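You operate a simulated robot arm through the tools that you are given. There is no shell and no other tool. Be economical: measure what you need, move in short steps, check, and stop when the job is done.

The job below is to be done with a simulated two-armed robot. You get a single attempt, and the scene is never put back.

Task
Put the measuring jug that says "plum" from the top of the glazing bench on the top of the side table. Open the cupboard drawer, fetch the cup that says "57" from the wire rack and set it inside and shut the drawer again. Put the medium post on the top of the bucket bench away on the top of the steel rack. Press the stop key three times. Put the cones labelled "CONE 04" from the top of the steel rack on top of the grey board. Pick up the white bottle with one hand, pass it to the other hand and put it on the top of the sieve bench. Lift the white tub lid open. The order is free. Set down upright: measuring jug, cones, white bottle.

The check looks at the end state, three seconds after you hand in, the way a careful person would. Anything else that was tipped, shoved, dropped, spilled or broken makes it a failure. A push-on lid holds only when it is set on centred and level and pressed home; a screw cap is set on level and turned clockwise until tight.

Robot
Two 6-joint arms with two-finger grippers on one trunk, on a base that drives. Base frame: it is fixed to the floor where the robot stands at the start and does not move with it; the origin is under the middle of the robot, x ahead of it, y to its left, z up; the surface under the hand at the start is at about z = 800. Units: mm, degrees, N and s.
The left shoulder is at the start at [61, 143, 900], the right one opposite. With the tool pointing down near the work surface each hand reaches from about 320 to 720 mm from the robot's upright axis, wherever it stands, measured 20 degrees to its own side. Places, roughly: bin [-500, 2900, 300]; cones [-1500, -3000, 1000]; cup [500, -250, 1000]; cupboard drawer [-500, 2800, 400]; grey board (30x22x3 cm) [-1600, -3300, 800]; measuring jug [500, 0, 750]; medium post [750, -1500, 500]; stop key [-1200, -2100, 1100]; top of the side table [3900, 1300, 900]; top of the sieve bench [3800, -3200, 800]; top of the steel rack [-1600, -2700, 900]; white bottle (8x8x20 cm) [1400, -3800, 900]; white tub lid [900, 200, 900]. Payload 2.45 kg a hand.
The tool frame of a hand sits at the grasp point between the pads (the TCP): z along the fingers, y along the line on which they close. The tips reach 26 mm beyond it. The gripper opens to 96 mm. The gripper's body begins 69 mm behind the TCP.
Orientation is told as [roll, pitch, yaw] about the base's x, y, z axes, in that order, counted from this pose: with the fingers straight down and closing along the base's y, the tool's x points along the base's -x, its y along +y and its z along -z.

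Tools
- The arms move only by the tool move_arm. It takes "left_plan", "right_plan" or both (then of equal length, played together; a hand with none holds still); each is a list that holds one entry, the list of rows, each a list of 7 numbers: the shift along the tool's x, y, z in m, then the turn, a rotation vector about the tool's x, y, z in degrees, then the finger opening in m, from 0 to 0.096. In form: [[[dx, dy, dz, rx, ry, rz, claw], ...]]. A call has 1 to 12 rows; each row shifts and turns the commanded pose from where the row before left it, along the tool's axes as they then stand. Rows are played at 5 a second. More than 50 mm and 8.6 degrees between two rows, or a gripper value outside its range, and nothing of the call is played. A pose out of reach is approached as far as the arm can. The call stops where the force on the tool passes 40 N (or 10 N more than at its start, if that is more) or the arm is blocked; 0.2 s more then pass. Each finger halts on what it meets, pressing with about 41 N; the grip force reading is that of the motor and also rises with nothing between the fingers. The clock runs only during rows and for 0.2 s after the last one: add rows that do not move to give the fingers time. The reply holds the time, the measured pose of the TCP, the force on the tool along the base axes, the opening and the grip force, in the units named above and with some noise, with the torque about the TCP (base axes, N m) and any sound that the robot's microphone picked up.
- Cameras (640 x 400 px; columns grow to the right, rows downward): "scene" is now at [135.2, -11.2, 1502.5]; the picture's right is [-0.15, -0.99, 0.00], its down [-0.76, 0.11, -0.64] and it looks along [0.64, -0.10, -0.77] (base axes); focal length 254 px, centre (320, 200). "left" rides on the left gripper at [82, -3, -98] in its tool frame; the picture's right is [0.04, 1.00, 0.00], its down [-0.73, 0.03, -0.68] and it looks along [-0.68, 0.03, 0.73] (tool axes); focal length 256 px, centre (320, 200). "right" rides on the right gripper at [81, 3, -98] in its tool frame; the picture's right is [-0.04, 1.00, 0.00], its down [-0.73, -0.03, -0.68] and it looks along [-0.68, -0.03, 0.73] (tool axes); focal length 256 px, centre (320, 200). There is no depth. A picture from a camera that has moved, and an enlarged one, comes with that camera's place and axes in the base frame and with its lens.
- snapshot(camera): a new picture of that camera. The clock stands still meanwhile.
- slide_trunk(by): slides the trunk up (or, below 0, down) by that many mm; the arms and the scene camera ride with it, the base frame stays. It gives what a move gives, with no picture.
- roll_base(legs): drives the robot by 1 to 6 legs, each [ahead, turn to the left] in mm and degrees, along the robot's own axes; the way and the turn of a leg run together, so that a leg with both is an arc; at most 1500 mm and 180 degrees a leg. The arms and the cameras ride along, it lands a little off, and it stops where it bumps. It gives what a move gives.
- head_to(pan, tilt): turns the head with the scene camera to pan (to the left, within 86 degrees either way) and tilt (down, from -29 to 69), counted from straight ahead of the robot. It gives what a move gives.
- close_up(camera, box): a new picture of the part [left, top, right, bottom] of that camera's present view, enlarged. The clock stands still meanwhile.
- close_job(): hands the job in; it is judged then, once.

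Go step by step. Nothing tells you exact positions but the pictures and the camera data: compare them with the known pose of the tool, close in by small moves and look again before you grip or let go. The budget is 217 turns and 228 pictures, counting those below and the enlarged ones. Unless the task says otherwise, let go and move clear before handing in.

The tools are called after "Request:" by a JSON object that holds its "op" and its "data". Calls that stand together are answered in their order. move_arm: Moves the arms, as the interface text tells. Its arguments: {"type":"object","properties":{"left_plan":{"type":"array"},"right_plan":{"type":"array"}},"required":[]} The other tools are called the same way: slide_trunk (by) slides the trunk up or down; roll_base (legs) drives the base; head_to (pan, tilt) turns the head that bears the scene camera; snapshot (camera) takes a picture; close_up (camera, box) takes an enlarged picture of a part of a camera's view; close_job () hands the job in.

At the start:

```text
time: 0.0
left_tcp_pos: [453.1, 204.0, 1180.1]
left_tcp_rot: [0.0, 0.0, 0.3]
left_wrist_force: [0.1, -0.3, -0.2]
left_wrist_torque: [0.02, -0.02, -0.02]
left_finger_gap: 96.0
left_grasp_force: 0.1
right_tcp_pos: [479.1, -196.2, 1212.2]
right_tcp_rot: [0.0, 0.0, 0.2]
right_wrist_force: [-0.6, -0.5, -0.1]
right_wrist_torque: [-0.01, -0.02, 0.04]
right_finger_gap: 95.9
right_grasp_force: 0.1
trunk travel left (down, up): [-525.0, 65.0]
robot x, y, heading: [1.0, -3.1, -0.2]
head pan, tilt: [-8.5, 49.9]
```

scene: 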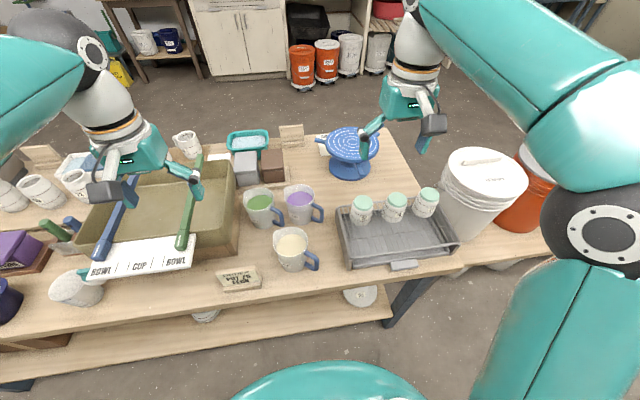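
right: 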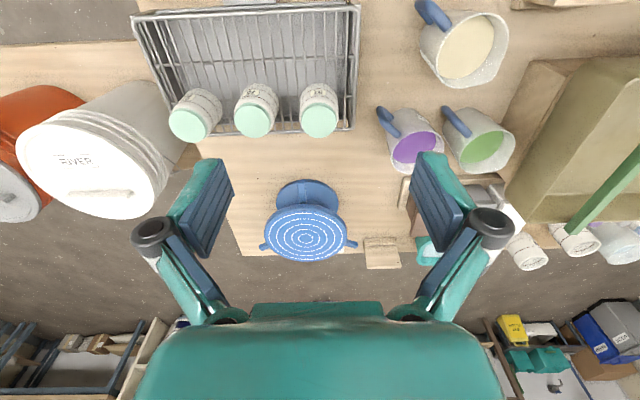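
left: 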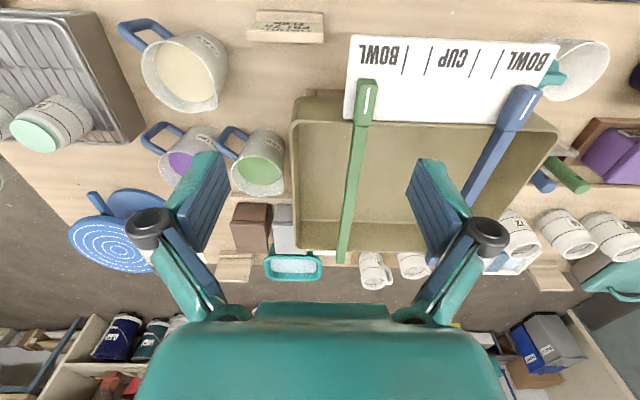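

I see the glazing bench ahead with three jugs, the wire rack with three cups and a tray. I'll enlarge these to read the labels.

Request:
{"op": "close_up", "data": {"camera": "scene", "box": [200, 120, 480, 300]}}

Request:
{"op": "close_up", "data": {"camera": "right", "box": [120, 0, 520, 250]}}

Request:
{"op": "close_up", "data": {"camera": "scene", "box": [0, 100, 240, 310]}}

```text
2.22 times, centred on (340, 210) of scene
camera zoom: at [135.2, -11.2, 1502.5], right [-0.15, -0.99, 0.0], down [-0.76, 0.11, -0.64], along [0.64, -0.1, -0.77], focal length 564 px, centre (276, 178)
```

zoom: 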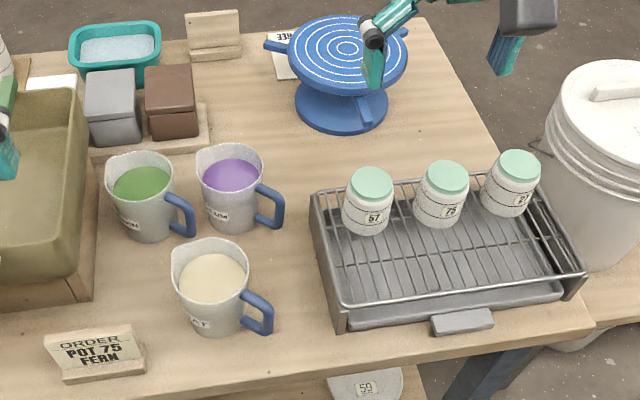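

```text
1.60 times, centred on (320, 125) of right
camera zoom: at [397.6, -193.0, 1310.2], right [0.04, 1.0, 0.0], down [0.73, -0.03, 0.68], along [0.68, -0.02, -0.73], focal length 410 px, centre (320, 320)
```

zoom: 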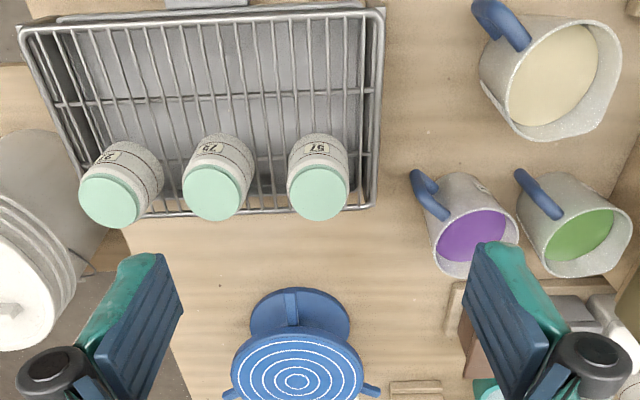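

```text
1.90 times, centred on (120, 205) of scene
camera zoom: at [135.2, -11.2, 1502.5], right [-0.15, -0.99, 0.0], down [-0.76, 0.11, -0.64], along [0.64, -0.1, -0.77], focal length 483 px, centre (701, 190)
```

zoom: 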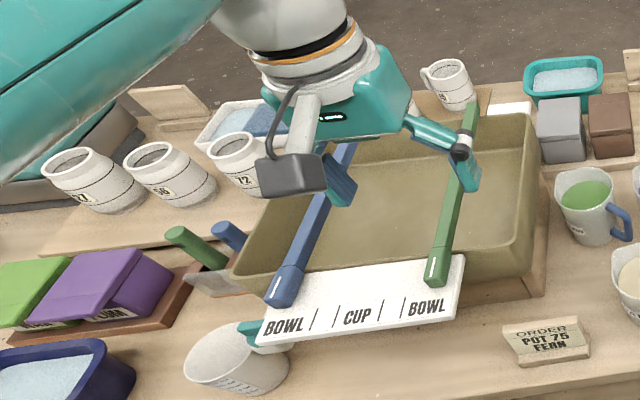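

The "57" cup is the leftmost on the rack; I need to find the plum jug (probably purple) and the white tub. I'll look from other head angles.

Request:
{"op": "head_to", "data": {"pan": 12, "tilt": 35}}

Request:
{"op": "snapshot", "data": {"camera": "scene"}}

Request:
{"op": "close_up", "data": {"camera": "left", "box": [180, 180, 440, 340]}}

Request:
{"op": "close_up", "data": {"camera": "left", "box": [100, 0, 340, 200]}}

```text
time: 0.8
left_tcp_pos: [452.7, 204.0, 1181.3]
left_tcp_rot: [0.1, 0.1, 0.1]
left_wrist_force: [0.2, 0.2, 1.2]
left_wrist_torque: [0.02, 0.03, -0.01]
left_finger_gap: 95.9
left_grasp_force: 0.1
right_tcp_pos: [478.3, -196.0, 1211.8]
right_tcp_rot: [0.0, -0.1, 0.2]
right_wrist_force: [0.2, 0.5, 0.0]
right_wrist_torque: [0.02, -0.02, 0.0]
right_finger_gap: 96.0
right_grasp_force: 0.1
trunk travel left (down, up): [-525.0, 65.0]
robot x, y, heading: [-2.4, 1.4, -0.0]
head pan, tilt: [12.0, 35.0]
```

```text
221 pictures are left
camera scene: at [145.1, 18.5, 1524.0], right [0.21, -0.98, 0.0], down [-0.56, -0.12, -0.82], along [0.8, 0.17, -0.57], focal length 254 px, centre (320, 200)
```

scene: 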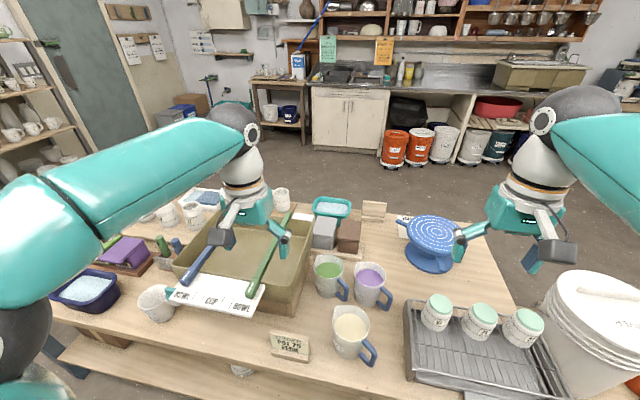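

```text
2.46 times, centred on (310, 260) of left
camera zoom: at [371.2, 200.6, 1278.2], right [-0.04, 1.0, 0.0], down [0.73, 0.03, 0.68], along [0.68, 0.03, -0.73], focal length 630 px, centre (345, 52)
```

zoom: 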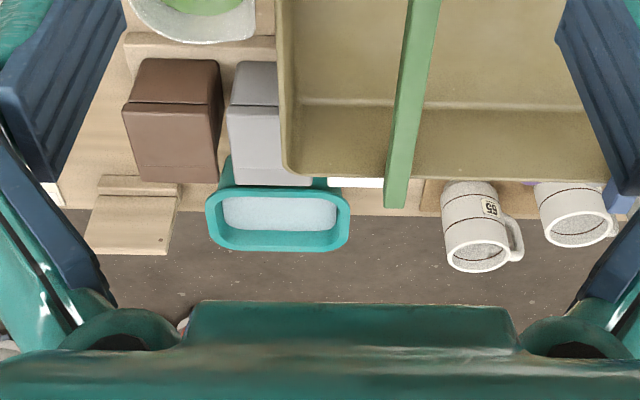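

```text
2.00 times, centred on (220, 100) of left
camera zoom: at [371.2, 200.6, 1278.2], right [-0.04, 1.0, 0.0], down [0.73, 0.03, 0.68], along [0.68, 0.03, -0.73], focal length 512 px, centre (520, 400)
```

zoom: 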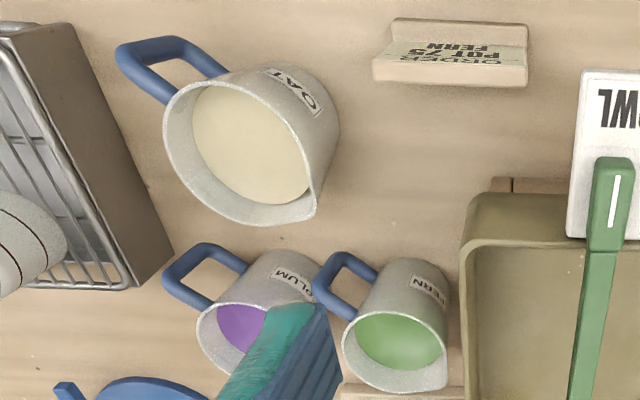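

PLUM is the purple jug, in front of the tubs. I'll look closer at the tubs (white one is beside the grey one, behind the basin) and survey the room.

Request:
{"op": "close_up", "data": {"camera": "scene", "box": [250, 180, 410, 320]}}

Request:
{"op": "close_up", "data": {"camera": "scene", "box": [50, 190, 210, 320]}}

Request:
{"op": "close_up", "data": {"camera": "scene", "box": [180, 0, 640, 180]}}

```text
2.86 times, centred on (330, 250) of scene
camera zoom: at [145.1, 18.5, 1524.0], right [0.21, -0.98, 0.0], down [-0.56, -0.12, -0.82], along [0.8, 0.17, -0.57], focal length 725 px, centre (291, 57)
```

zoom: 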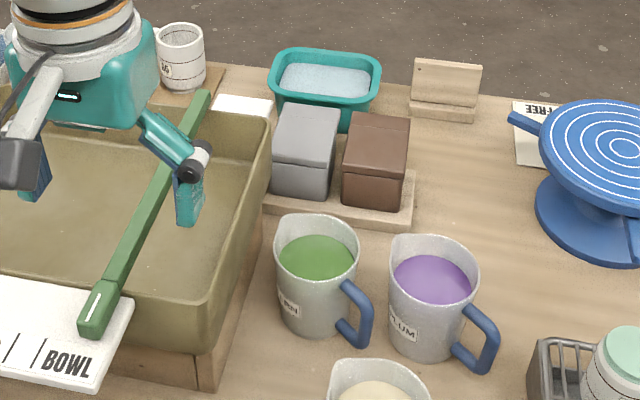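

```text
3.08 times, centred on (130, 255) of scene
camera zoom: at [145.1, 18.5, 1524.0], right [0.21, -0.98, 0.0], down [-0.56, -0.12, -0.82], along [0.8, 0.17, -0.57], focal length 781 px, centre (905, 31)
```

zoom: 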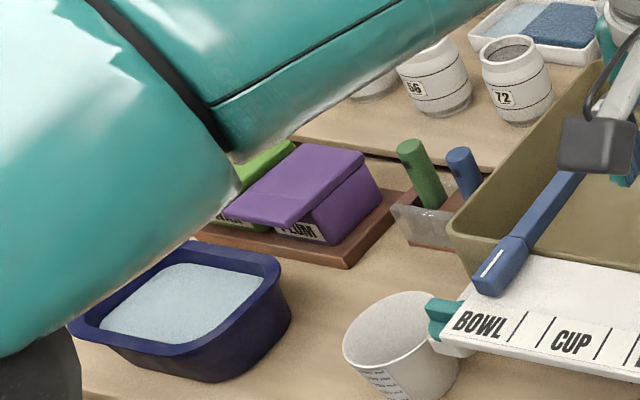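

```text
1.39 times, centred on (410, 90) of scene
camera zoom: at [145.1, 18.5, 1524.0], right [0.21, -0.98, 0.0], down [-0.56, -0.12, -0.82], along [0.8, 0.17, -0.57], focal length 353 px, centre (195, 353)
```

zoom: 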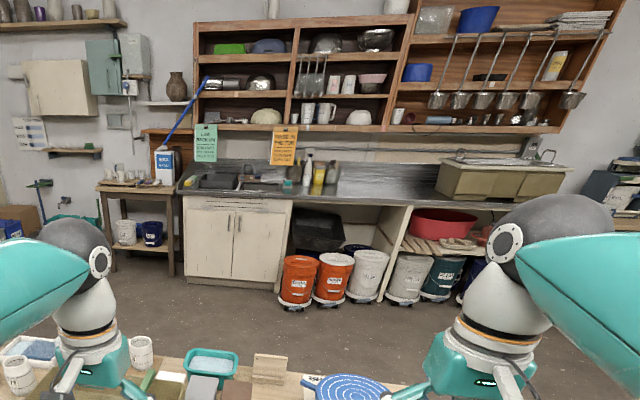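

The white tub appears to be behind the basin at about x 865, y 250, top z 905, with basin rim z≈993. I'll move the left hand higher and forward to look at its lid.

Request:
{"op": "move_arm", "data": {"left_plan": [[[-0.04, 0, -0.02, 0, 0, 0, 0.096], [-0.04, 0.01, -0.02, 0, 0, 0, 0.096], [-0.04, 0.01, -0.02, 0, 0, 0, 0.096], [-0.04, 0.01, -0.02, 0, 0, 0, 0.096], [0, 0, 0, 0, 0, 0, 0.096]]]}}

Request:
{"op": "snapshot", "data": {"camera": "left"}}

```text
time: 2.0
left_tcp_pos: [547.5, 224.2, 1209.0]
left_tcp_rot: [0.0, -0.2, 0.2]
left_wrist_force: [-0.6, 0.7, -0.6]
left_wrist_torque: [-0.01, -0.03, 0.01]
left_finger_gap: 96.2
left_grasp_force: 0.1
left hand out of reach, approached as far as the arm can: row 3, 4
right_tcp_pos: [479.2, -197.0, 1213.2]
right_tcp_rot: [0.0, 0.1, 0.3]
right_wrist_force: [0.2, -0.4, 0.2]
right_wrist_torque: [0.0, -0.01, 0.02]
right_finger_gap: 96.1
right_grasp_force: 0.1
trunk travel left (down, up): [-525.0, 65.0]
robot x, y, heading: [3.0, 0.6, 0.0]
head pan, tilt: [12.0, 35.0]
```

```text
215 pictures are left
camera left: at [466.3, 220.6, 1306.7], right [-0.04, 1.0, 0.0], down [0.73, 0.03, 0.68], along [0.68, 0.03, -0.73], focal length 256 px, centre (320, 200)
```

left: 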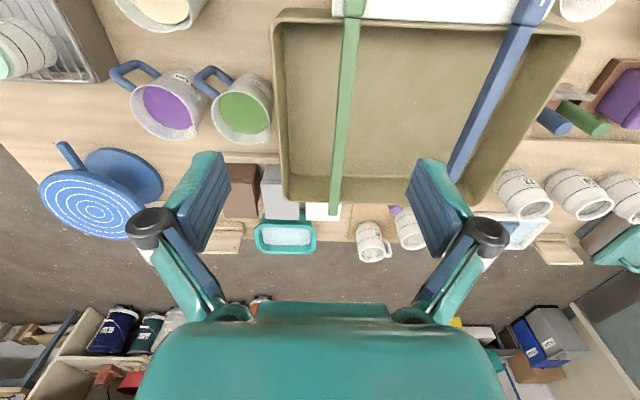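

The far side of the bench will suit the lid better later. Now I measure the PLUM jug and cup 57 with the wrist cameras.

Request:
{"op": "close_up", "data": {"camera": "left", "box": [90, 40, 250, 160]}}

Request:
{"op": "head_to", "data": {"pan": -12, "tilt": 55}}

Request:
{"op": "snapshot", "data": {"camera": "scene"}}

Request:
{"op": "close_up", "data": {"camera": "scene", "box": [220, 80, 420, 220]}}

```text
3.33 times, centred on (170, 100) of left
camera zoom: at [466.3, 220.6, 1306.7], right [-0.04, 1.0, 0.0], down [0.73, 0.03, 0.68], along [0.68, 0.03, -0.73], focal length 853 px, centre (820, 533)
```

zoom: 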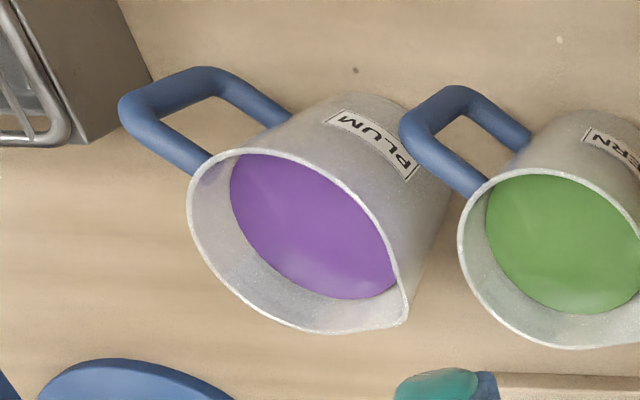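

```text
time: 2.9
left_tcp_pos: [549.2, 223.9, 1209.2]
left_tcp_rot: [0.0, -0.1, 0.2]
left_wrist_force: [-0.5, -0.3, 0.4]
left_wrist_torque: [-0.03, -0.02, 0.03]
left_finger_gap: 96.0
left_grasp_force: 0.1
right_tcp_pos: [479.6, -196.2, 1213.4]
right_tcp_rot: [0.0, 0.0, 0.3]
right_wrist_force: [1.2, 0.0, 0.7]
right_wrist_torque: [-0.04, 0.03, -0.01]
right_finger_gap: 96.0
right_grasp_force: 0.0
trunk travel left (down, up): [-525.0, 65.0]
robot x, y, heading: [-1.1, 3.5, -0.1]
head pan, tilt: [-12.0, 55.0]
```

```text
213 pictures are left
camera scene: at [129.6, -14.7, 1495.9], right [-0.21, -0.98, 0.0], down [-0.8, 0.17, -0.57], along [0.56, -0.12, -0.82], focal length 254 px, centre (320, 200)
```

scene: 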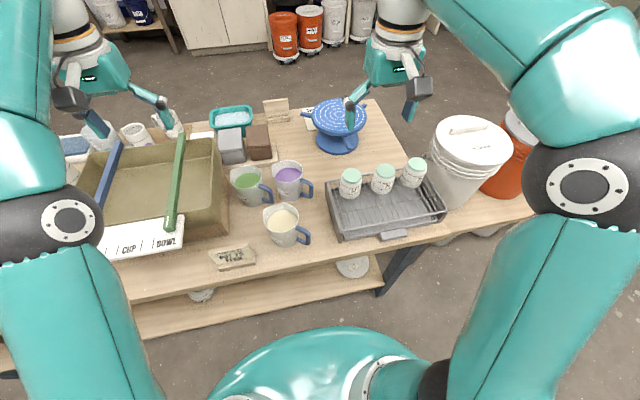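

```text
2.86 times, centred on (320, 150) of scene
camera zoom: at [129.6, -14.7, 1495.9], right [-0.21, -0.98, 0.0], down [-0.8, 0.17, -0.57], along [0.56, -0.12, -0.82], focal length 725 px, centre (320, 343)
```

zoom: 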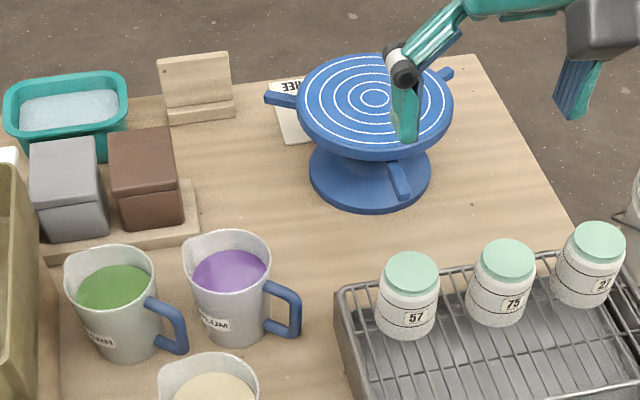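

Jug PLUM is at about (656,-26), rim z≈905, with its handle towards -x-y; cup 57's top is at about (560,-199,963). I'll raise the trunk and turn the base 20° right so the left hand can reach the jug.

Request:
{"op": "slide_trunk", "data": {"by": 60}}

Request:
{"op": "roll_base", "data": {"legs": [[0, -20]]}}

Request:
{"op": "snapshot", "data": {"camera": "left"}}

```text
time: 3.9
left_tcp_pos: [548.7, 224.0, 1268.9]
left_tcp_rot: [0.0, -0.1, 0.2]
left_wrist_force: [0.4, -0.1, -0.6]
left_wrist_torque: [-0.02, 0.0, -0.01]
left_finger_gap: 95.9
left_grasp_force: 0.0
right_tcp_pos: [479.2, -195.4, 1271.0]
right_tcp_rot: [0.0, 0.0, 0.2]
right_wrist_force: [-0.1, 0.7, -0.2]
right_wrist_torque: [-0.04, 0.04, 0.05]
right_finger_gap: 95.9
right_grasp_force: 0.1
trunk travel left (down, up): [-585.0, 5.0]
robot x, y, heading: [1.0, -0.4, 0.2]
head pan, tilt: [-12.0, 55.0]
```

```text
time: 5.5
left_tcp_pos: [589.6, 23.1, 1268.9]
left_tcp_rot: [-0.1, -0.1, -19.7]
left_wrist_force: [0.6, 0.3, -0.6]
left_wrist_torque: [0.01, 0.01, 0.01]
left_finger_gap: 95.8
left_grasp_force: 0.0
right_tcp_pos: [380.2, -346.5, 1271.2]
right_tcp_rot: [0.0, 0.1, -19.8]
right_wrist_force: [-0.5, -1.0, 0.1]
right_wrist_torque: [0.03, 0.0, 0.0]
right_finger_gap: 95.7
right_grasp_force: 0.0
trunk travel left (down, up): [-585.0, 5.0]
robot x, y, heading: [4.3, 17.9, -19.7]
head pan, tilt: [-12.0, 55.0]
```

```text
211 pictures are left
camera left: at [511.2, 48.1, 1366.3], right [0.3, 0.95, 0.0], down [0.7, -0.22, 0.68], along [0.65, -0.2, -0.73], focal length 256 px, centre (320, 200)
```

left: 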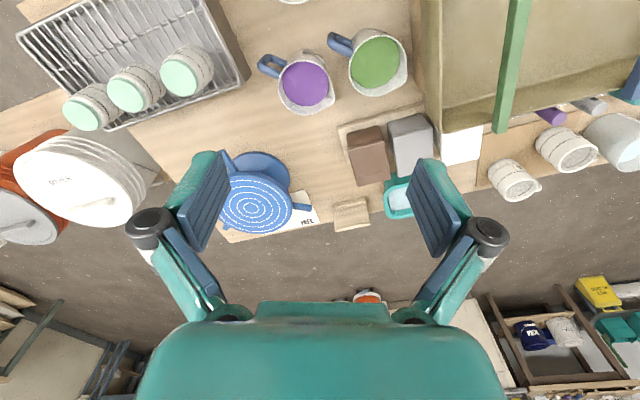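

The white tub lid shows now beside the grey one. I rotate the left hand to yaw ≈50° (closing across the jug, clear of its handle) while lowering.

Request:
{"op": "move_arm", "data": {"left_plan": [[[0, 0, 0.018, 0, 0, -7.75, 0.096], [0, 0, 0.018, 0, 0, -7.75, 0.096], [0, 0, 0.018, 0, 0, -7.75, 0.096], [0, 0, 0.018, 0, 0, -7.75, 0.096], [0, 0, 0.018, 0, 0, -7.75, 0.096], [0, 0, 0.018, 0, 0, -7.75, 0.096], [0, 0, 0.018, 0, 0, -7.75, 0.096], [0, 0, 0.018, 0, 0, -7.75, 0.096], [0, 0, 0.018, 0, 0, -7.75, 0.096], [0, 0, 0, 0, 0, 0, 0.096]]]}}

Request:
{"op": "snapshot", "data": {"camera": "left"}}

```text
time: 7.7
left_tcp_pos: [588.8, 23.5, 1107.5]
left_tcp_rot: [-0.1, 0.0, 50.1]
left_wrist_force: [0.6, 0.4, -1.2]
left_wrist_torque: [0.01, 0.01, -0.01]
left_finger_gap: 95.7
left_grasp_force: 0.1
right_tcp_pos: [379.7, -347.3, 1273.9]
right_tcp_rot: [0.0, 0.0, -19.7]
right_wrist_force: [0.0, -0.7, -0.3]
right_wrist_torque: [0.03, 0.0, 0.04]
right_finger_gap: 96.2
right_grasp_force: 0.1
trunk travel left (down, up): [-585.0, 5.0]
robot x, y, heading: [1.0, 16.2, -19.7]
head pan, tilt: [-12.0, 55.0]
```

```text
210 pictures are left
camera left: at [539.2, -41.0, 1204.5], right [-0.79, 0.61, 0.0], down [0.45, 0.58, 0.68], along [0.41, 0.54, -0.73], focal length 256 px, centre (320, 200)
```

left: 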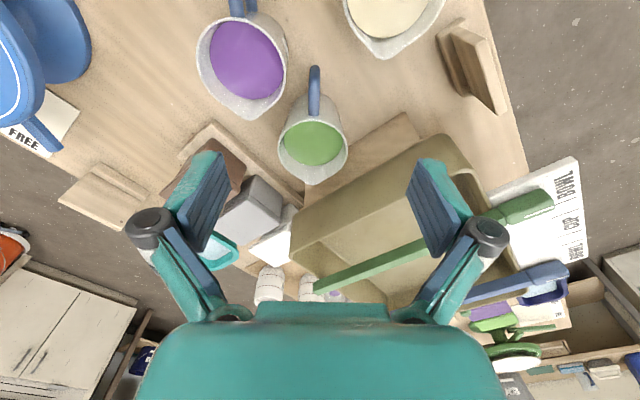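

I'll measure the rim width precisely before committing to a body grip.

Request:
{"op": "close_up", "data": {"camera": "left", "box": [170, 0, 330, 130]}}

```text
3.08 times, centred on (250, 65) of left
camera zoom: at [539.2, -41.0, 1204.5], right [-0.79, 0.61, 0.0], down [0.45, 0.58, 0.68], along [0.41, 0.54, -0.73], focal length 788 px, centre (535, 615)
```

zoom: 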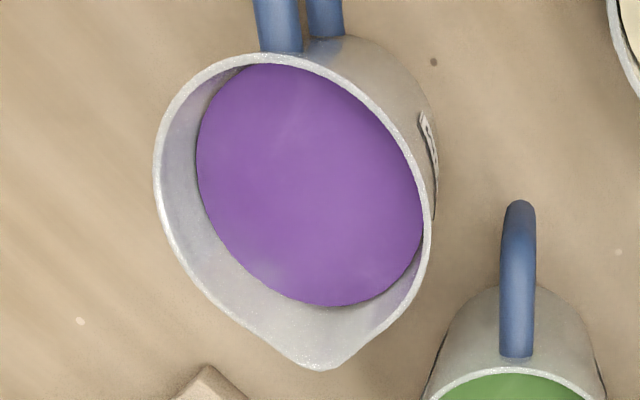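

Rim is about 91–96 mm, too close to the 96 mm opening, so I will grip the handle (≈15 mm bar) instead with the pads over its outer corner. Moving above (608,-79).

Request:
{"op": "move_arm", "data": {"left_plan": [[[0.0222, -0.027, 0.025, 0, 0, 0, 0.096], [0.0222, -0.027, 0.025, 0, 0, 0, 0.07], [0.0222, -0.027, 0.025, 0, 0, 0, 0.06], [0, 0, 0.025, 0, 0, 0, 0.06], [0, 0, 0, 0, 0, 0, 0.06]]]}}

Request:
{"op": "snapshot", "data": {"camera": "left"}}

Request:
{"op": "snapshot", "data": {"camera": "scene"}}

```text
time: 8.9
left_tcp_pos: [607.6, -80.1, 1008.6]
left_tcp_rot: [-0.1, 0.0, 50.0]
left_wrist_force: [0.7, 0.0, -0.1]
left_wrist_torque: [0.0, 0.05, -0.05]
left_finger_gap: 59.9
left_grasp_force: 0.0
right_tcp_pos: [379.9, -346.5, 1273.1]
right_tcp_rot: [0.1, -0.1, -19.7]
right_wrist_force: [0.0, -0.4, 0.2]
right_wrist_torque: [0.04, 0.04, -0.01]
right_finger_gap: 96.0
right_grasp_force: 0.1
trunk travel left (down, up): [-585.0, 5.0]
robot x, y, heading: [2.4, 15.6, -19.6]
head pan, tilt: [-12.0, 55.0]
```

```text
208 pictures are left
camera left: at [557.3, -143.9, 1105.7], right [-0.79, 0.61, 0.0], down [0.45, 0.58, 0.68], along [0.42, 0.54, -0.73], focal length 256 px, centre (320, 200)
```

left: 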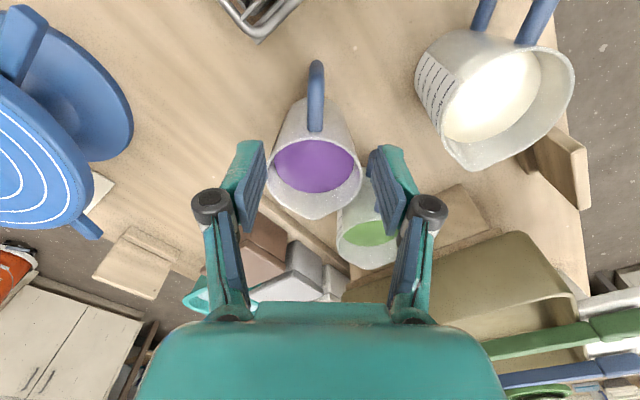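

```text
207 pictures are left
camera scene: at [119.1, -42.0, 1555.8], right [-0.53, -0.85, 0.0], down [-0.7, 0.43, -0.57], along [0.49, -0.3, -0.82], focal length 254 px, centre (320, 200)
```

scene: 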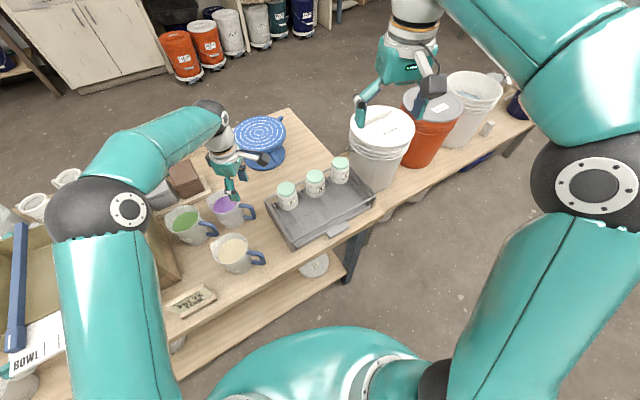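

Handle is nearly centred between the fingers. I'll enlarge to see its extent.

Request:
{"op": "close_up", "data": {"camera": "left", "box": [240, 40, 400, 230]}}

Request:
{"op": "close_up", "data": {"camera": "scene", "box": [170, 130, 300, 290]}}

```text
2.11 times, centred on (320, 135) of left
camera zoom: at [557.3, -143.9, 1105.7], right [-0.79, 0.61, 0.0], down [0.45, 0.58, 0.68], along [0.42, 0.54, -0.73], focal length 539 px, centre (320, 337)
```

zoom: 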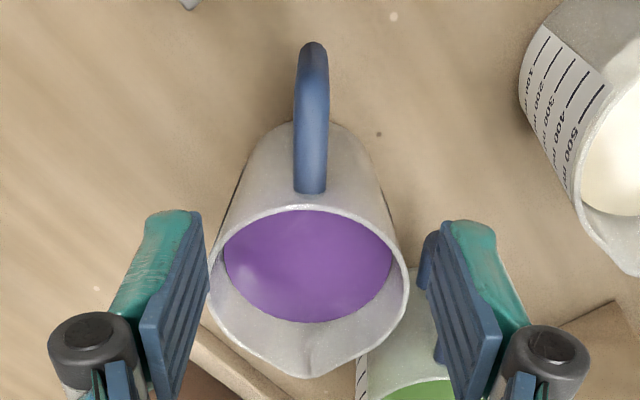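

```text
2.50 times, centred on (235, 210) of scene
camera zoom: at [119.1, -42.0, 1555.8], right [-0.53, -0.85, 0.0], down [-0.7, 0.43, -0.57], along [0.49, -0.3, -0.82], focal length 634 px, centre (532, 175)
```

zoom: 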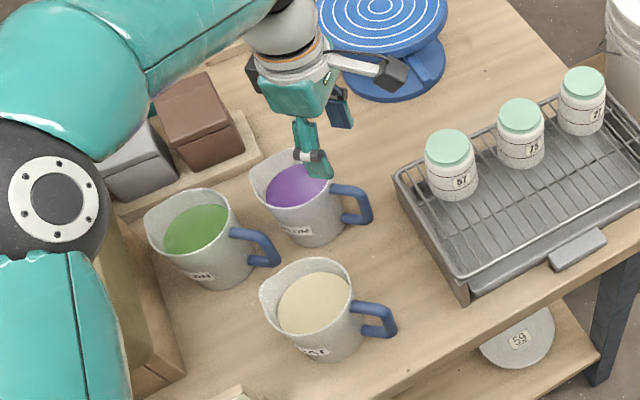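

I shift 8 mm outward and 3.5 mm sideways, then lower over the handle.

Request:
{"op": "move_arm", "data": {"left_plan": [[[0.008, -0.0035, 0.0, 0, 0, 0, 0.05], [0, 0, 0.035, 0, 0, 0, 0.05], [0, 0, 0.035, 0, 0, 0, 0.05], [0, 0, 0.035, 0, 0, 0, 0.05], [0, 0, 0.03, 0, 0, 0, 0.05], [0, 0, 0, 0, 0, 0, 0.05]]]}}

Request:
{"op": "snapshot", "data": {"camera": "left"}}

Request:
{"op": "close_up", "data": {"camera": "scene", "box": [170, 130, 300, 290]}}

```text
time: 10.3
left_tcp_pos: [606.9, -87.3, 874.1]
left_tcp_rot: [-0.1, 0.0, 50.1]
left_wrist_force: [-0.3, 0.3, -0.5]
left_wrist_torque: [-0.01, -0.01, 0.02]
left_finger_gap: 50.1
left_grasp_force: 0.1
right_tcp_pos: [380.7, -347.9, 1273.6]
right_tcp_rot: [0.0, 0.0, -19.7]
right_wrist_force: [-0.4, -0.7, -0.3]
right_wrist_torque: [0.0, 0.0, -0.02]
right_finger_gap: 96.0
right_grasp_force: 0.1
trunk travel left (down, up): [-585.0, 5.0]
robot x, y, heading: [0.3, 13.7, -19.6]
head pan, tilt: [-12.0, 55.0]
```

```text
204 pictures are left
camera left: at [555.4, -151.8, 970.4], right [-0.79, 0.61, 0.0], down [0.45, 0.58, 0.68], along [0.42, 0.54, -0.73], focal length 256 px, centre (320, 200)
```

left: 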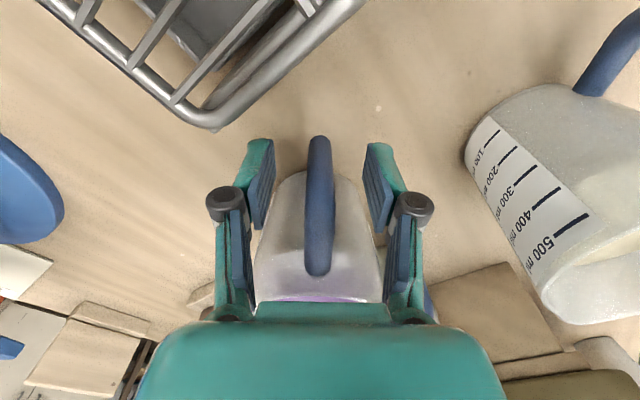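

```text
2.50 times, centred on (235, 210) of scene
camera zoom: at [118.9, -41.3, 1555.9], right [-0.53, -0.85, 0.0], down [-0.7, 0.43, -0.57], along [0.49, -0.3, -0.82], focal length 634 px, centre (532, 175)
```

zoom: 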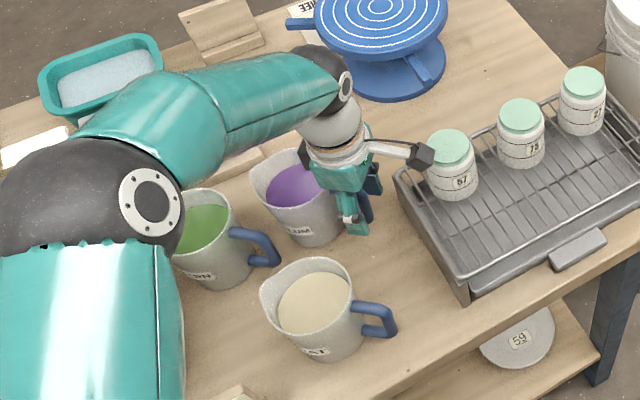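

The handle sits centred between the pads. Closing the grip.

Request:
{"op": "move_arm", "data": {"left_plan": [[[0, 0, 0, 0, 0, 0, 0.03], [0, 0, 0, 0, 0, 0, 0.02], [0, 0, 0, 0, 0, 0, 0.01], [0, 0, 0, 0, 0, 0, 0.0], [0, 0, 0, 0, 0, 0, 0.0]]]}}

Request:
{"op": "move_arm", "data": {"left_plan": [[[0, 0, -0.005, 0, 0, 0, 0.0], [0, 0, -0.01, 0, 0, 0, 0.0], [0, 0, 0, 0, 0, 0, 0.0]]]}}

Request:
{"op": "close_up", "data": {"camera": "scene", "box": [170, 130, 300, 290]}}

Request:
{"op": "snapshot", "data": {"camera": "left"}}

```text
time: 11.5
left_tcp_pos: [605.1, -88.0, 873.2]
left_tcp_rot: [-0.1, 0.0, 49.9]
left_wrist_force: [-1.0, 0.5, -0.5]
left_wrist_torque: [-0.02, 0.02, 0.05]
left_finger_gap: 13.6
left_grasp_force: 39.5
right_tcp_pos: [379.1, -347.2, 1273.5]
right_tcp_rot: [0.1, 0.0, -19.7]
right_wrist_force: [0.3, 0.6, -0.4]
right_wrist_torque: [-0.01, 0.01, -0.02]
right_finger_gap: 96.0
right_grasp_force: 0.1
trunk travel left (down, up): [-585.0, 5.0]
robot x, y, heading: [-1.2, 16.4, -19.9]
head pan, tilt: [-12.0, 55.0]
```

```text
time: 12.3
left_tcp_pos: [607.0, -87.9, 888.3]
left_tcp_rot: [-0.3, 0.1, 49.9]
left_wrist_force: [-1.3, -1.6, 7.8]
left_wrist_torque: [0.36, -0.34, 0.05]
left_finger_gap: 12.9
left_grasp_force: 39.5
right_tcp_pos: [379.9, -346.3, 1273.1]
right_tcp_rot: [0.0, 0.1, -19.7]
right_wrist_force: [0.1, 0.3, 0.1]
right_wrist_torque: [0.04, -0.01, -0.01]
right_finger_gap: 96.0
right_grasp_force: 0.1
trunk travel left (down, up): [-585.0, 5.0]
robot x, y, heading: [3.0, 16.5, -19.5]
head pan, tilt: [-12.0, 55.0]
```

```text
2.50 times, centred on (235, 210) of scene
camera zoom: at [119.4, -41.4, 1555.9], right [-0.53, -0.85, 0.0], down [-0.7, 0.43, -0.57], along [0.49, -0.3, -0.82], focal length 634 px, centre (532, 175)
```

zoom: 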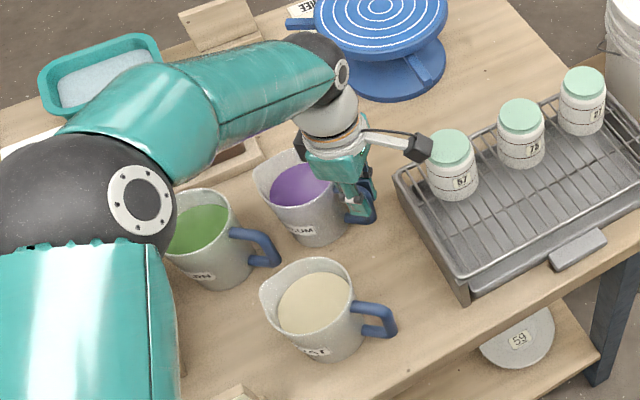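

```text
201 pictures are left
camera left: at [556.4, -152.5, 986.4], right [-0.79, 0.61, 0.0], down [0.45, 0.58, 0.68], along [0.42, 0.54, -0.73], focal length 256 px, centre (320, 200)
```

left: 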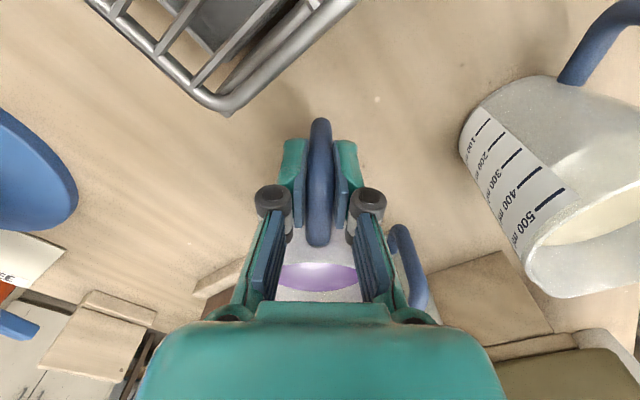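

Force shows about 0.8 kg with 0.5 Nm torque; I check whether the jug sagged.

Request:
{"op": "close_up", "data": {"camera": "scene", "box": [260, 175, 340, 240]}}

Request:
{"op": "close_up", "data": {"camera": "scene", "box": [195, 175, 275, 240]}}

```text
6.15 times, centred on (300, 208) of scene
camera zoom: at [119.4, -41.4, 1555.9], right [-0.53, -0.85, 0.0], down [-0.7, 0.43, -0.57], along [0.49, -0.3, -0.82], focal length 1562 px, centre (443, 154)
```

zoom: 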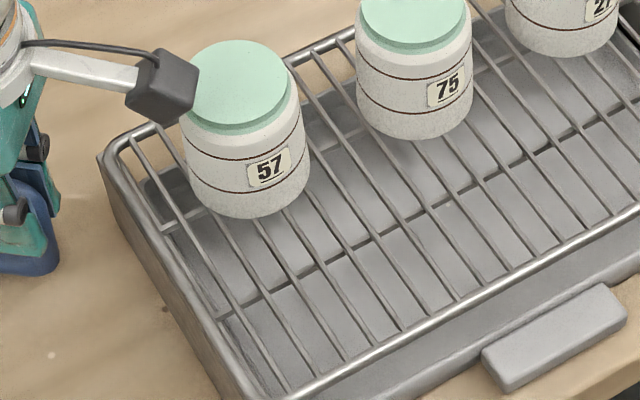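

```text
6.15 times, centred on (235, 208) of scene
camera zoom: at [119.4, -41.4, 1555.9], right [-0.53, -0.85, 0.0], down [-0.7, 0.43, -0.57], along [0.49, -0.3, -0.82], focal length 1562 px, centre (843, 154)
```

zoom: 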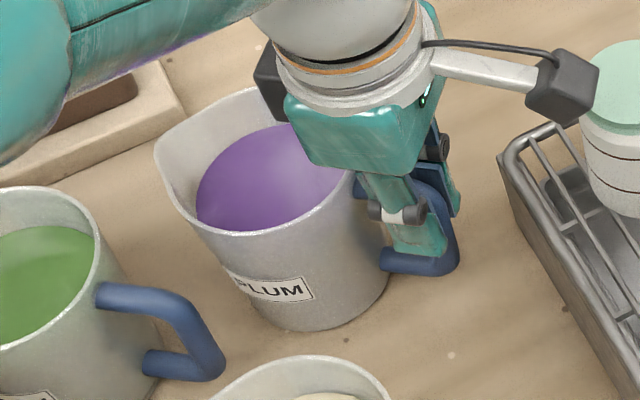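

It seems the handle slid in the pads. I'll lift a little more to see whether the force rises or it keeps slipping.

Request:
{"op": "move_arm", "data": {"left_plan": [[[0, 0, -0.006, 0, 0, 0, 0.0], [0, 0, -0.006, 0, 0, 0, 0.0], [0, 0, 0, 0, 0, 0, 0.0]]]}}

Request:
{"op": "snapshot", "data": {"camera": "left"}}

Request:
{"op": "close_up", "data": {"camera": "scene", "box": [195, 175, 275, 240]}}

```text
time: 13.1
left_tcp_pos: [607.5, -88.2, 899.9]
left_tcp_rot: [-0.1, 0.0, 50.0]
left_wrist_force: [-0.7, 0.2, -6.6]
left_wrist_torque: [-0.37, 0.28, 0.0]
left_finger_gap: 13.6
left_grasp_force: 39.9
right_tcp_pos: [380.9, -346.8, 1272.2]
right_tcp_rot: [0.0, 0.1, -19.8]
right_wrist_force: [0.2, 0.1, -0.1]
right_wrist_torque: [0.02, -0.02, 0.0]
right_finger_gap: 96.0
right_grasp_force: 0.0
trunk travel left (down, up): [-585.0, 5.0]
robot x, y, heading: [0.9, 19.3, -20.1]
head pan, tilt: [-12.0, 55.0]
```

```text
198 pictures are left
camera left: at [556.9, -152.5, 996.8], right [-0.79, 0.61, 0.0], down [0.45, 0.58, 0.68], along [0.42, 0.54, -0.73], focal length 256 px, centre (320, 200)
```

left: 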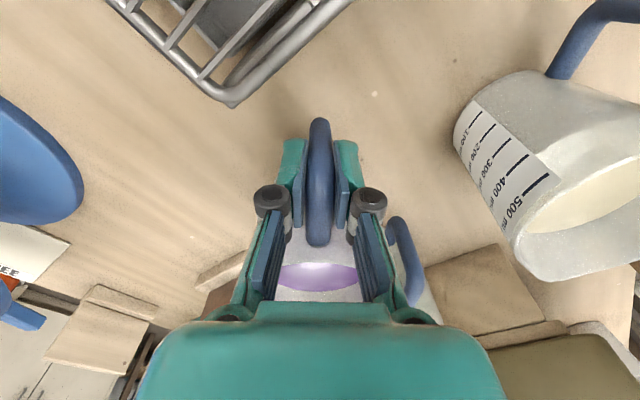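

```text
6.15 times, centred on (235, 208) of scene
camera zoom: at [120.4, -41.6, 1555.7], right [-0.53, -0.85, 0.0], down [-0.7, 0.43, -0.57], along [0.49, -0.3, -0.82], focal length 1562 px, centre (843, 154)
```

zoom: 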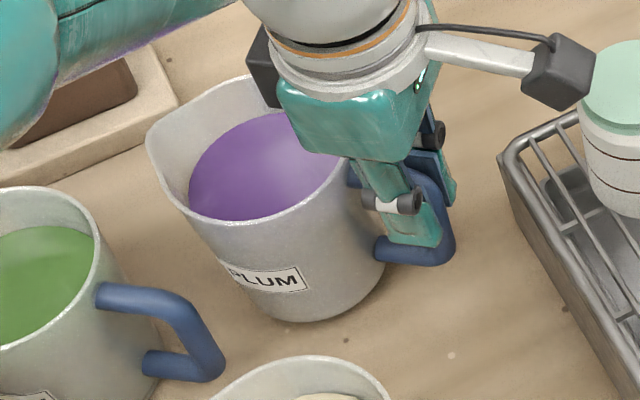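

It now rises with the hand (≈0.67 kg, steady torque). I keep lifting slowly and check stability.

Request:
{"op": "move_arm", "data": {"left_plan": [[[0, 0, -0.015, 0, 0, 0, 0.0], [0, 0, -0.015, 0, 0, 0, 0.0], [0, 0, -0.02, 0, 0, 0, 0.0], [0, 0, -0.02, 0, 0, 0, 0.0], [0, 0, -0.015, 0, 0, 0, 0.0], [0, 0, -0.01, 0, 0, 0, 0.0], [0, 0, 0, 0, 0, 0, 0.0]]]}}

Request:
{"op": "snapshot", "data": {"camera": "left"}}

Request:
{"op": "snapshot", "data": {"camera": "scene"}}

```text
time: 14.7
left_tcp_pos: [607.7, -89.3, 994.1]
left_tcp_rot: [0.0, 0.0, 49.9]
left_wrist_force: [0.3, -0.4, -6.9]
left_wrist_torque: [-0.35, 0.32, -0.01]
left_finger_gap: 13.5
left_grasp_force: 39.7
right_tcp_pos: [380.0, -347.4, 1272.2]
right_tcp_rot: [0.0, 0.2, -19.7]
right_wrist_force: [-0.7, 0.2, 0.4]
right_wrist_torque: [-0.01, 0.0, 0.02]
right_finger_gap: 96.1
right_grasp_force: 0.1
trunk travel left (down, up): [-585.0, 5.0]
robot x, y, heading: [4.0, 13.2, -19.9]
head pan, tilt: [-12.0, 55.0]
```

```text
196 pictures are left
camera left: at [556.2, -152.4, 1092.1], right [-0.79, 0.61, 0.0], down [0.45, 0.58, 0.68], along [0.42, 0.54, -0.73], focal length 256 px, centre (320, 200)
```

left: 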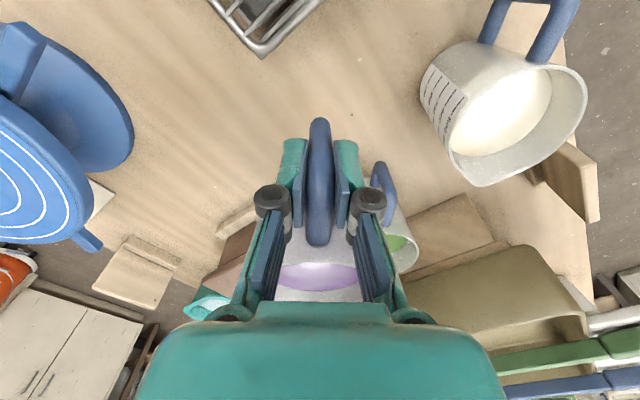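

```text
195 pictures are left
camera scene: at [120.3, -41.5, 1555.7], right [-0.53, -0.85, 0.0], down [-0.7, 0.43, -0.57], along [0.49, -0.3, -0.82], focal length 254 px, centre (320, 200)
```

scene: 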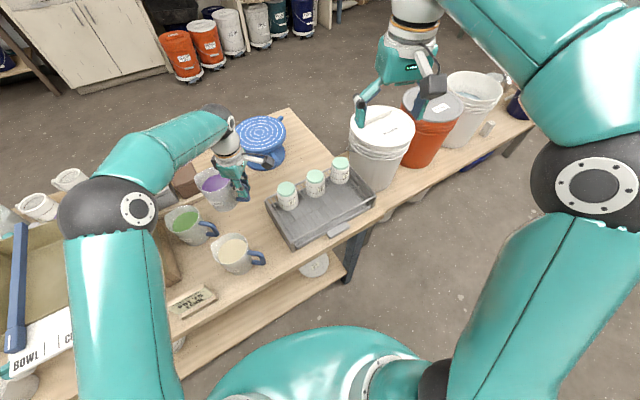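

The jug is held steadily. I raise it and move it left, out of the right hand's way.

Request:
{"op": "move_arm", "data": {"left_plan": [[[0, 0, -0.025, 0, 0, 0, 0.0], [0, 0, -0.03, 0, 0, 0, 0.0], [0, 0, -0.03, 0, 0, 0, 0.0], [0, 0.01, -0.03, 0, 0, 0, 0.0], [-0.005, 0.03, -0.01, 0, 0, 0, 0.0], [-0.005, 0.03, 0, 0, 0, 0, 0.0], [-0.005, 0.03, 0, 0, 0, 0, 0.0], [-0.005, 0.03, 0, 0, 0, 0, 0.0], [-0.005, 0.03, 0, 0, 0, 0, 0.0], [-0.005, 0.025, 0, 0, 0, 0, 0.0], [0, 0.01, 0, 0, 0, 0, 0.0], [0, 0, 0, 0, 0, 0, 0.0]]]}}

Request:
{"op": "snapshot", "data": {"camera": "right"}}

Request:
{"op": "snapshot", "data": {"camera": "scene"}}

```text
time: 17.3
left_tcp_pos: [476.4, 60.7, 1118.4]
left_tcp_rot: [-0.1, 0.0, 50.0]
left_wrist_force: [0.1, -0.5, -6.7]
left_wrist_torque: [-0.38, 0.3, -0.02]
left_finger_gap: 13.1
left_grasp_force: 39.8
right_tcp_pos: [379.8, -347.2, 1273.2]
right_tcp_rot: [0.0, 0.1, -19.8]
right_wrist_force: [-0.2, 0.0, -0.3]
right_wrist_torque: [-0.01, -0.01, -0.02]
right_finger_gap: 96.0
right_grasp_force: 0.0
trunk travel left (down, up): [-585.0, 5.0]
robot x, y, heading: [3.0, 19.6, -19.6]
head pan, tilt: [-12.0, 55.0]
```

```text
194 pictures are left
camera right: at [305.0, -315.9, 1370.9], right [0.38, 0.93, 0.0], down [0.68, -0.28, 0.68], along [0.63, -0.25, -0.73], focal length 256 px, centre (320, 200)
```

right: 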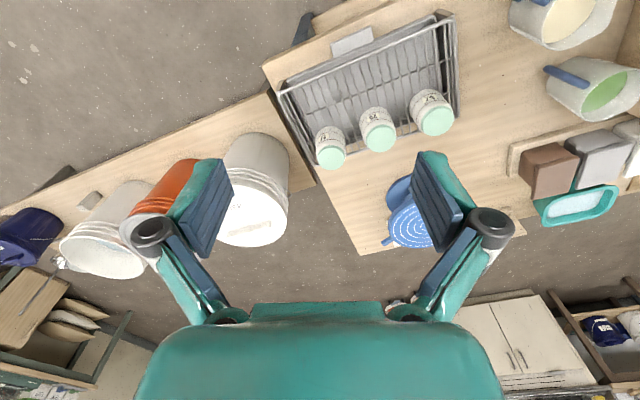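

```text
193 pictures are left
camera scene: at [119.8, -41.2, 1555.8], right [-0.53, -0.85, 0.0], down [-0.7, 0.43, -0.57], along [0.49, -0.3, -0.82], focal length 254 px, centre (320, 200)
```

scene: 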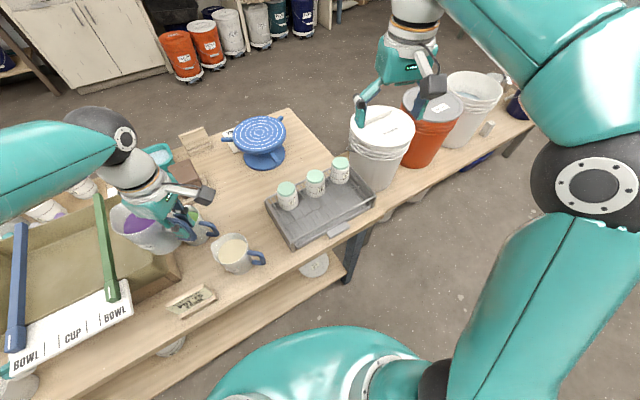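

Cup 57's top centre is at about (569,-200,951), diameter ≈60. I bring the right hand over it, rotated to yaw −65° so the fingers avoid the neighbouring cup.

Request:
{"op": "move_arm", "data": {"right_plan": [[[0, 0, 0.02, 0, 0, 7.5, 0.096], [0, 0, 0.02, 0, 0, 7.5, 0.096], [0, 0, 0.02, 0, 0, 7.5, 0.096], [0, 0, 0.02, 0, 0, 7.5, 0.096], [0, 0, 0.02, 0, 0, 7.5, 0.096], [0, 0, 0.02, 0, 0, 7.5, 0.096], [0.009, 0.039, 0.018, 0, 0, 0, 0.09], [0.009, 0.039, 0.018, 0, 0, 0, 0.085], [0.009, 0.039, 0.018, 0, 0, 0, 0.08], [0.009, 0.039, 0.018, 0, 0, 0, 0.08], [0.009, 0.039, 0.018, 0, 0, 0, 0.08], [0.009, 0.039, 0.018, 0, 0, 0, 0.08]]]}}

Request:
{"op": "snapshot", "data": {"camera": "right"}}

Request:
{"op": "close_up", "data": {"camera": "scene", "box": [240, 120, 400, 250]}}

```text
time: 19.9
left_tcp_pos: [477.6, 61.2, 1118.5]
left_tcp_rot: [-0.1, 0.1, 50.0]
left_wrist_force: [-0.2, 0.5, -6.9]
left_wrist_torque: [-0.39, 0.37, -0.01]
left_finger_gap: 13.6
left_grasp_force: 39.9
right_tcp_pos: [570.0, -197.0, 1044.3]
right_tcp_rot: [-0.1, 0.1, -64.8]
right_wrist_force: [-0.7, -0.8, -1.2]
right_wrist_torque: [-0.03, 0.0, -0.01]
right_finger_gap: 79.9
right_grasp_force: 0.0
trunk travel left (down, up): [-585.0, 5.0]
robot x, y, heading: [2.5, 19.4, -19.8]
head pan, tilt: [-12.0, 55.0]
```

```text
192 pictures are left
camera right: at [538.8, -121.4, 1142.7], right [0.92, 0.39, 0.0], down [0.29, -0.68, 0.68], along [0.26, -0.63, -0.73], focal length 256 px, centre (320, 200)
```

right: 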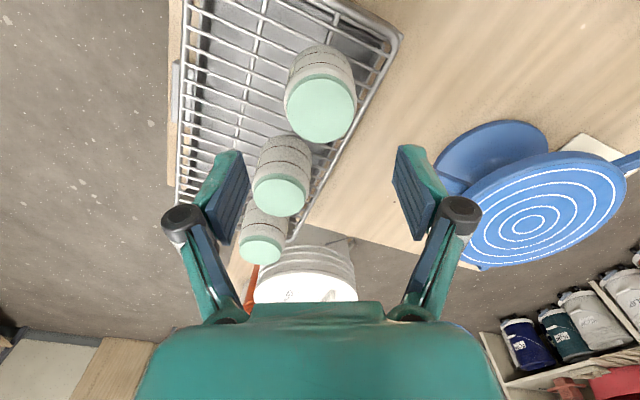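

```text
3.08 times, centred on (320, 185) of scene
camera zoom: at [121.8, -40.8, 1555.6], right [-0.53, -0.85, 0.0], down [-0.7, 0.43, -0.57], along [0.49, -0.3, -0.82], focal length 781 px, centre (320, 246)
```

zoom: 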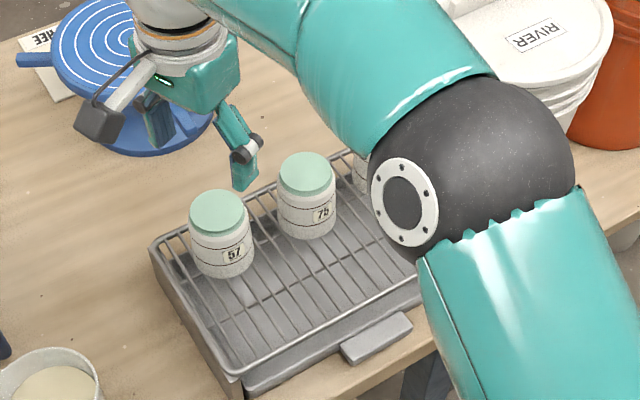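

The cup is centred under the right hand. Lowering over it and gripping.

Request:
{"op": "move_arm", "data": {"right_plan": [[[0, -0.001, 0.035, 0, 0, 0, 0.08], [0, 0, 0.035, 0, 0, 0, 0.08], [0, 0, 0.03, 0, 0, 0, 0.08], [0, 0, 0.028, 0, 0, 0, 0.08], [0, 0, 0, 0, 0, 0, 0.08]]]}}

Request:
{"op": "snapshot", "data": {"camera": "right"}}

Request:
{"op": "close_up", "data": {"camera": "scene", "box": [240, 120, 400, 250]}}

```text
time: 21.1
left_tcp_pos: [477.8, 60.8, 1118.7]
left_tcp_rot: [0.0, 0.0, 50.0]
left_wrist_force: [0.3, 0.7, -7.0]
left_wrist_torque: [-0.39, 0.31, -0.01]
left_finger_gap: 13.3
left_grasp_force: 40.1
right_tcp_pos: [568.8, -198.5, 918.3]
right_tcp_rot: [-0.1, 0.0, -64.8]
right_wrist_force: [0.4, 0.7, -0.1]
right_wrist_torque: [-0.01, 0.02, 0.0]
right_finger_gap: 80.0
right_grasp_force: 0.0
trunk travel left (down, up): [-585.0, 5.0]
robot x, y, heading: [2.6, 18.7, -19.9]
head pan, tilt: [-12.0, 55.0]
```

```text
190 pictures are left
camera right: at [536.4, -122.6, 1015.5], right [0.92, 0.39, 0.0], down [0.29, -0.68, 0.68], along [0.26, -0.62, -0.73], focal length 256 px, centre (320, 200)
```

right: 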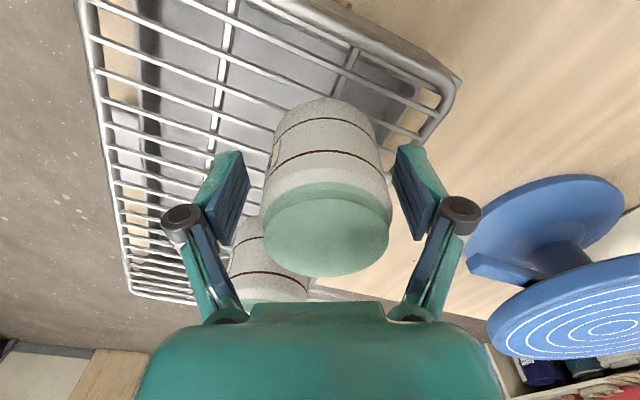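

```text
3.08 times, centred on (320, 185) of scene
camera zoom: at [119.5, -41.1, 1555.8], right [-0.53, -0.85, 0.0], down [-0.7, 0.43, -0.57], along [0.49, -0.3, -0.82], focal length 781 px, centre (320, 246)
```

zoom: 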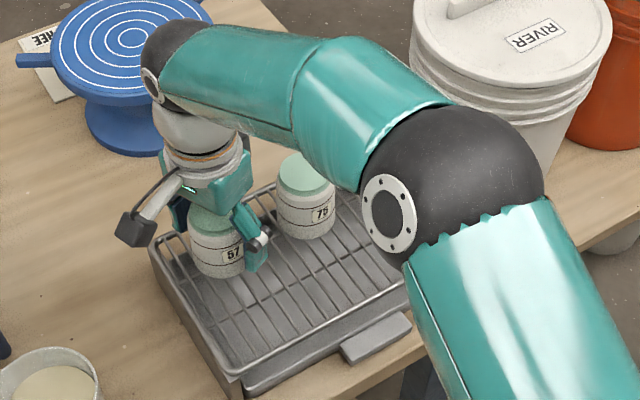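

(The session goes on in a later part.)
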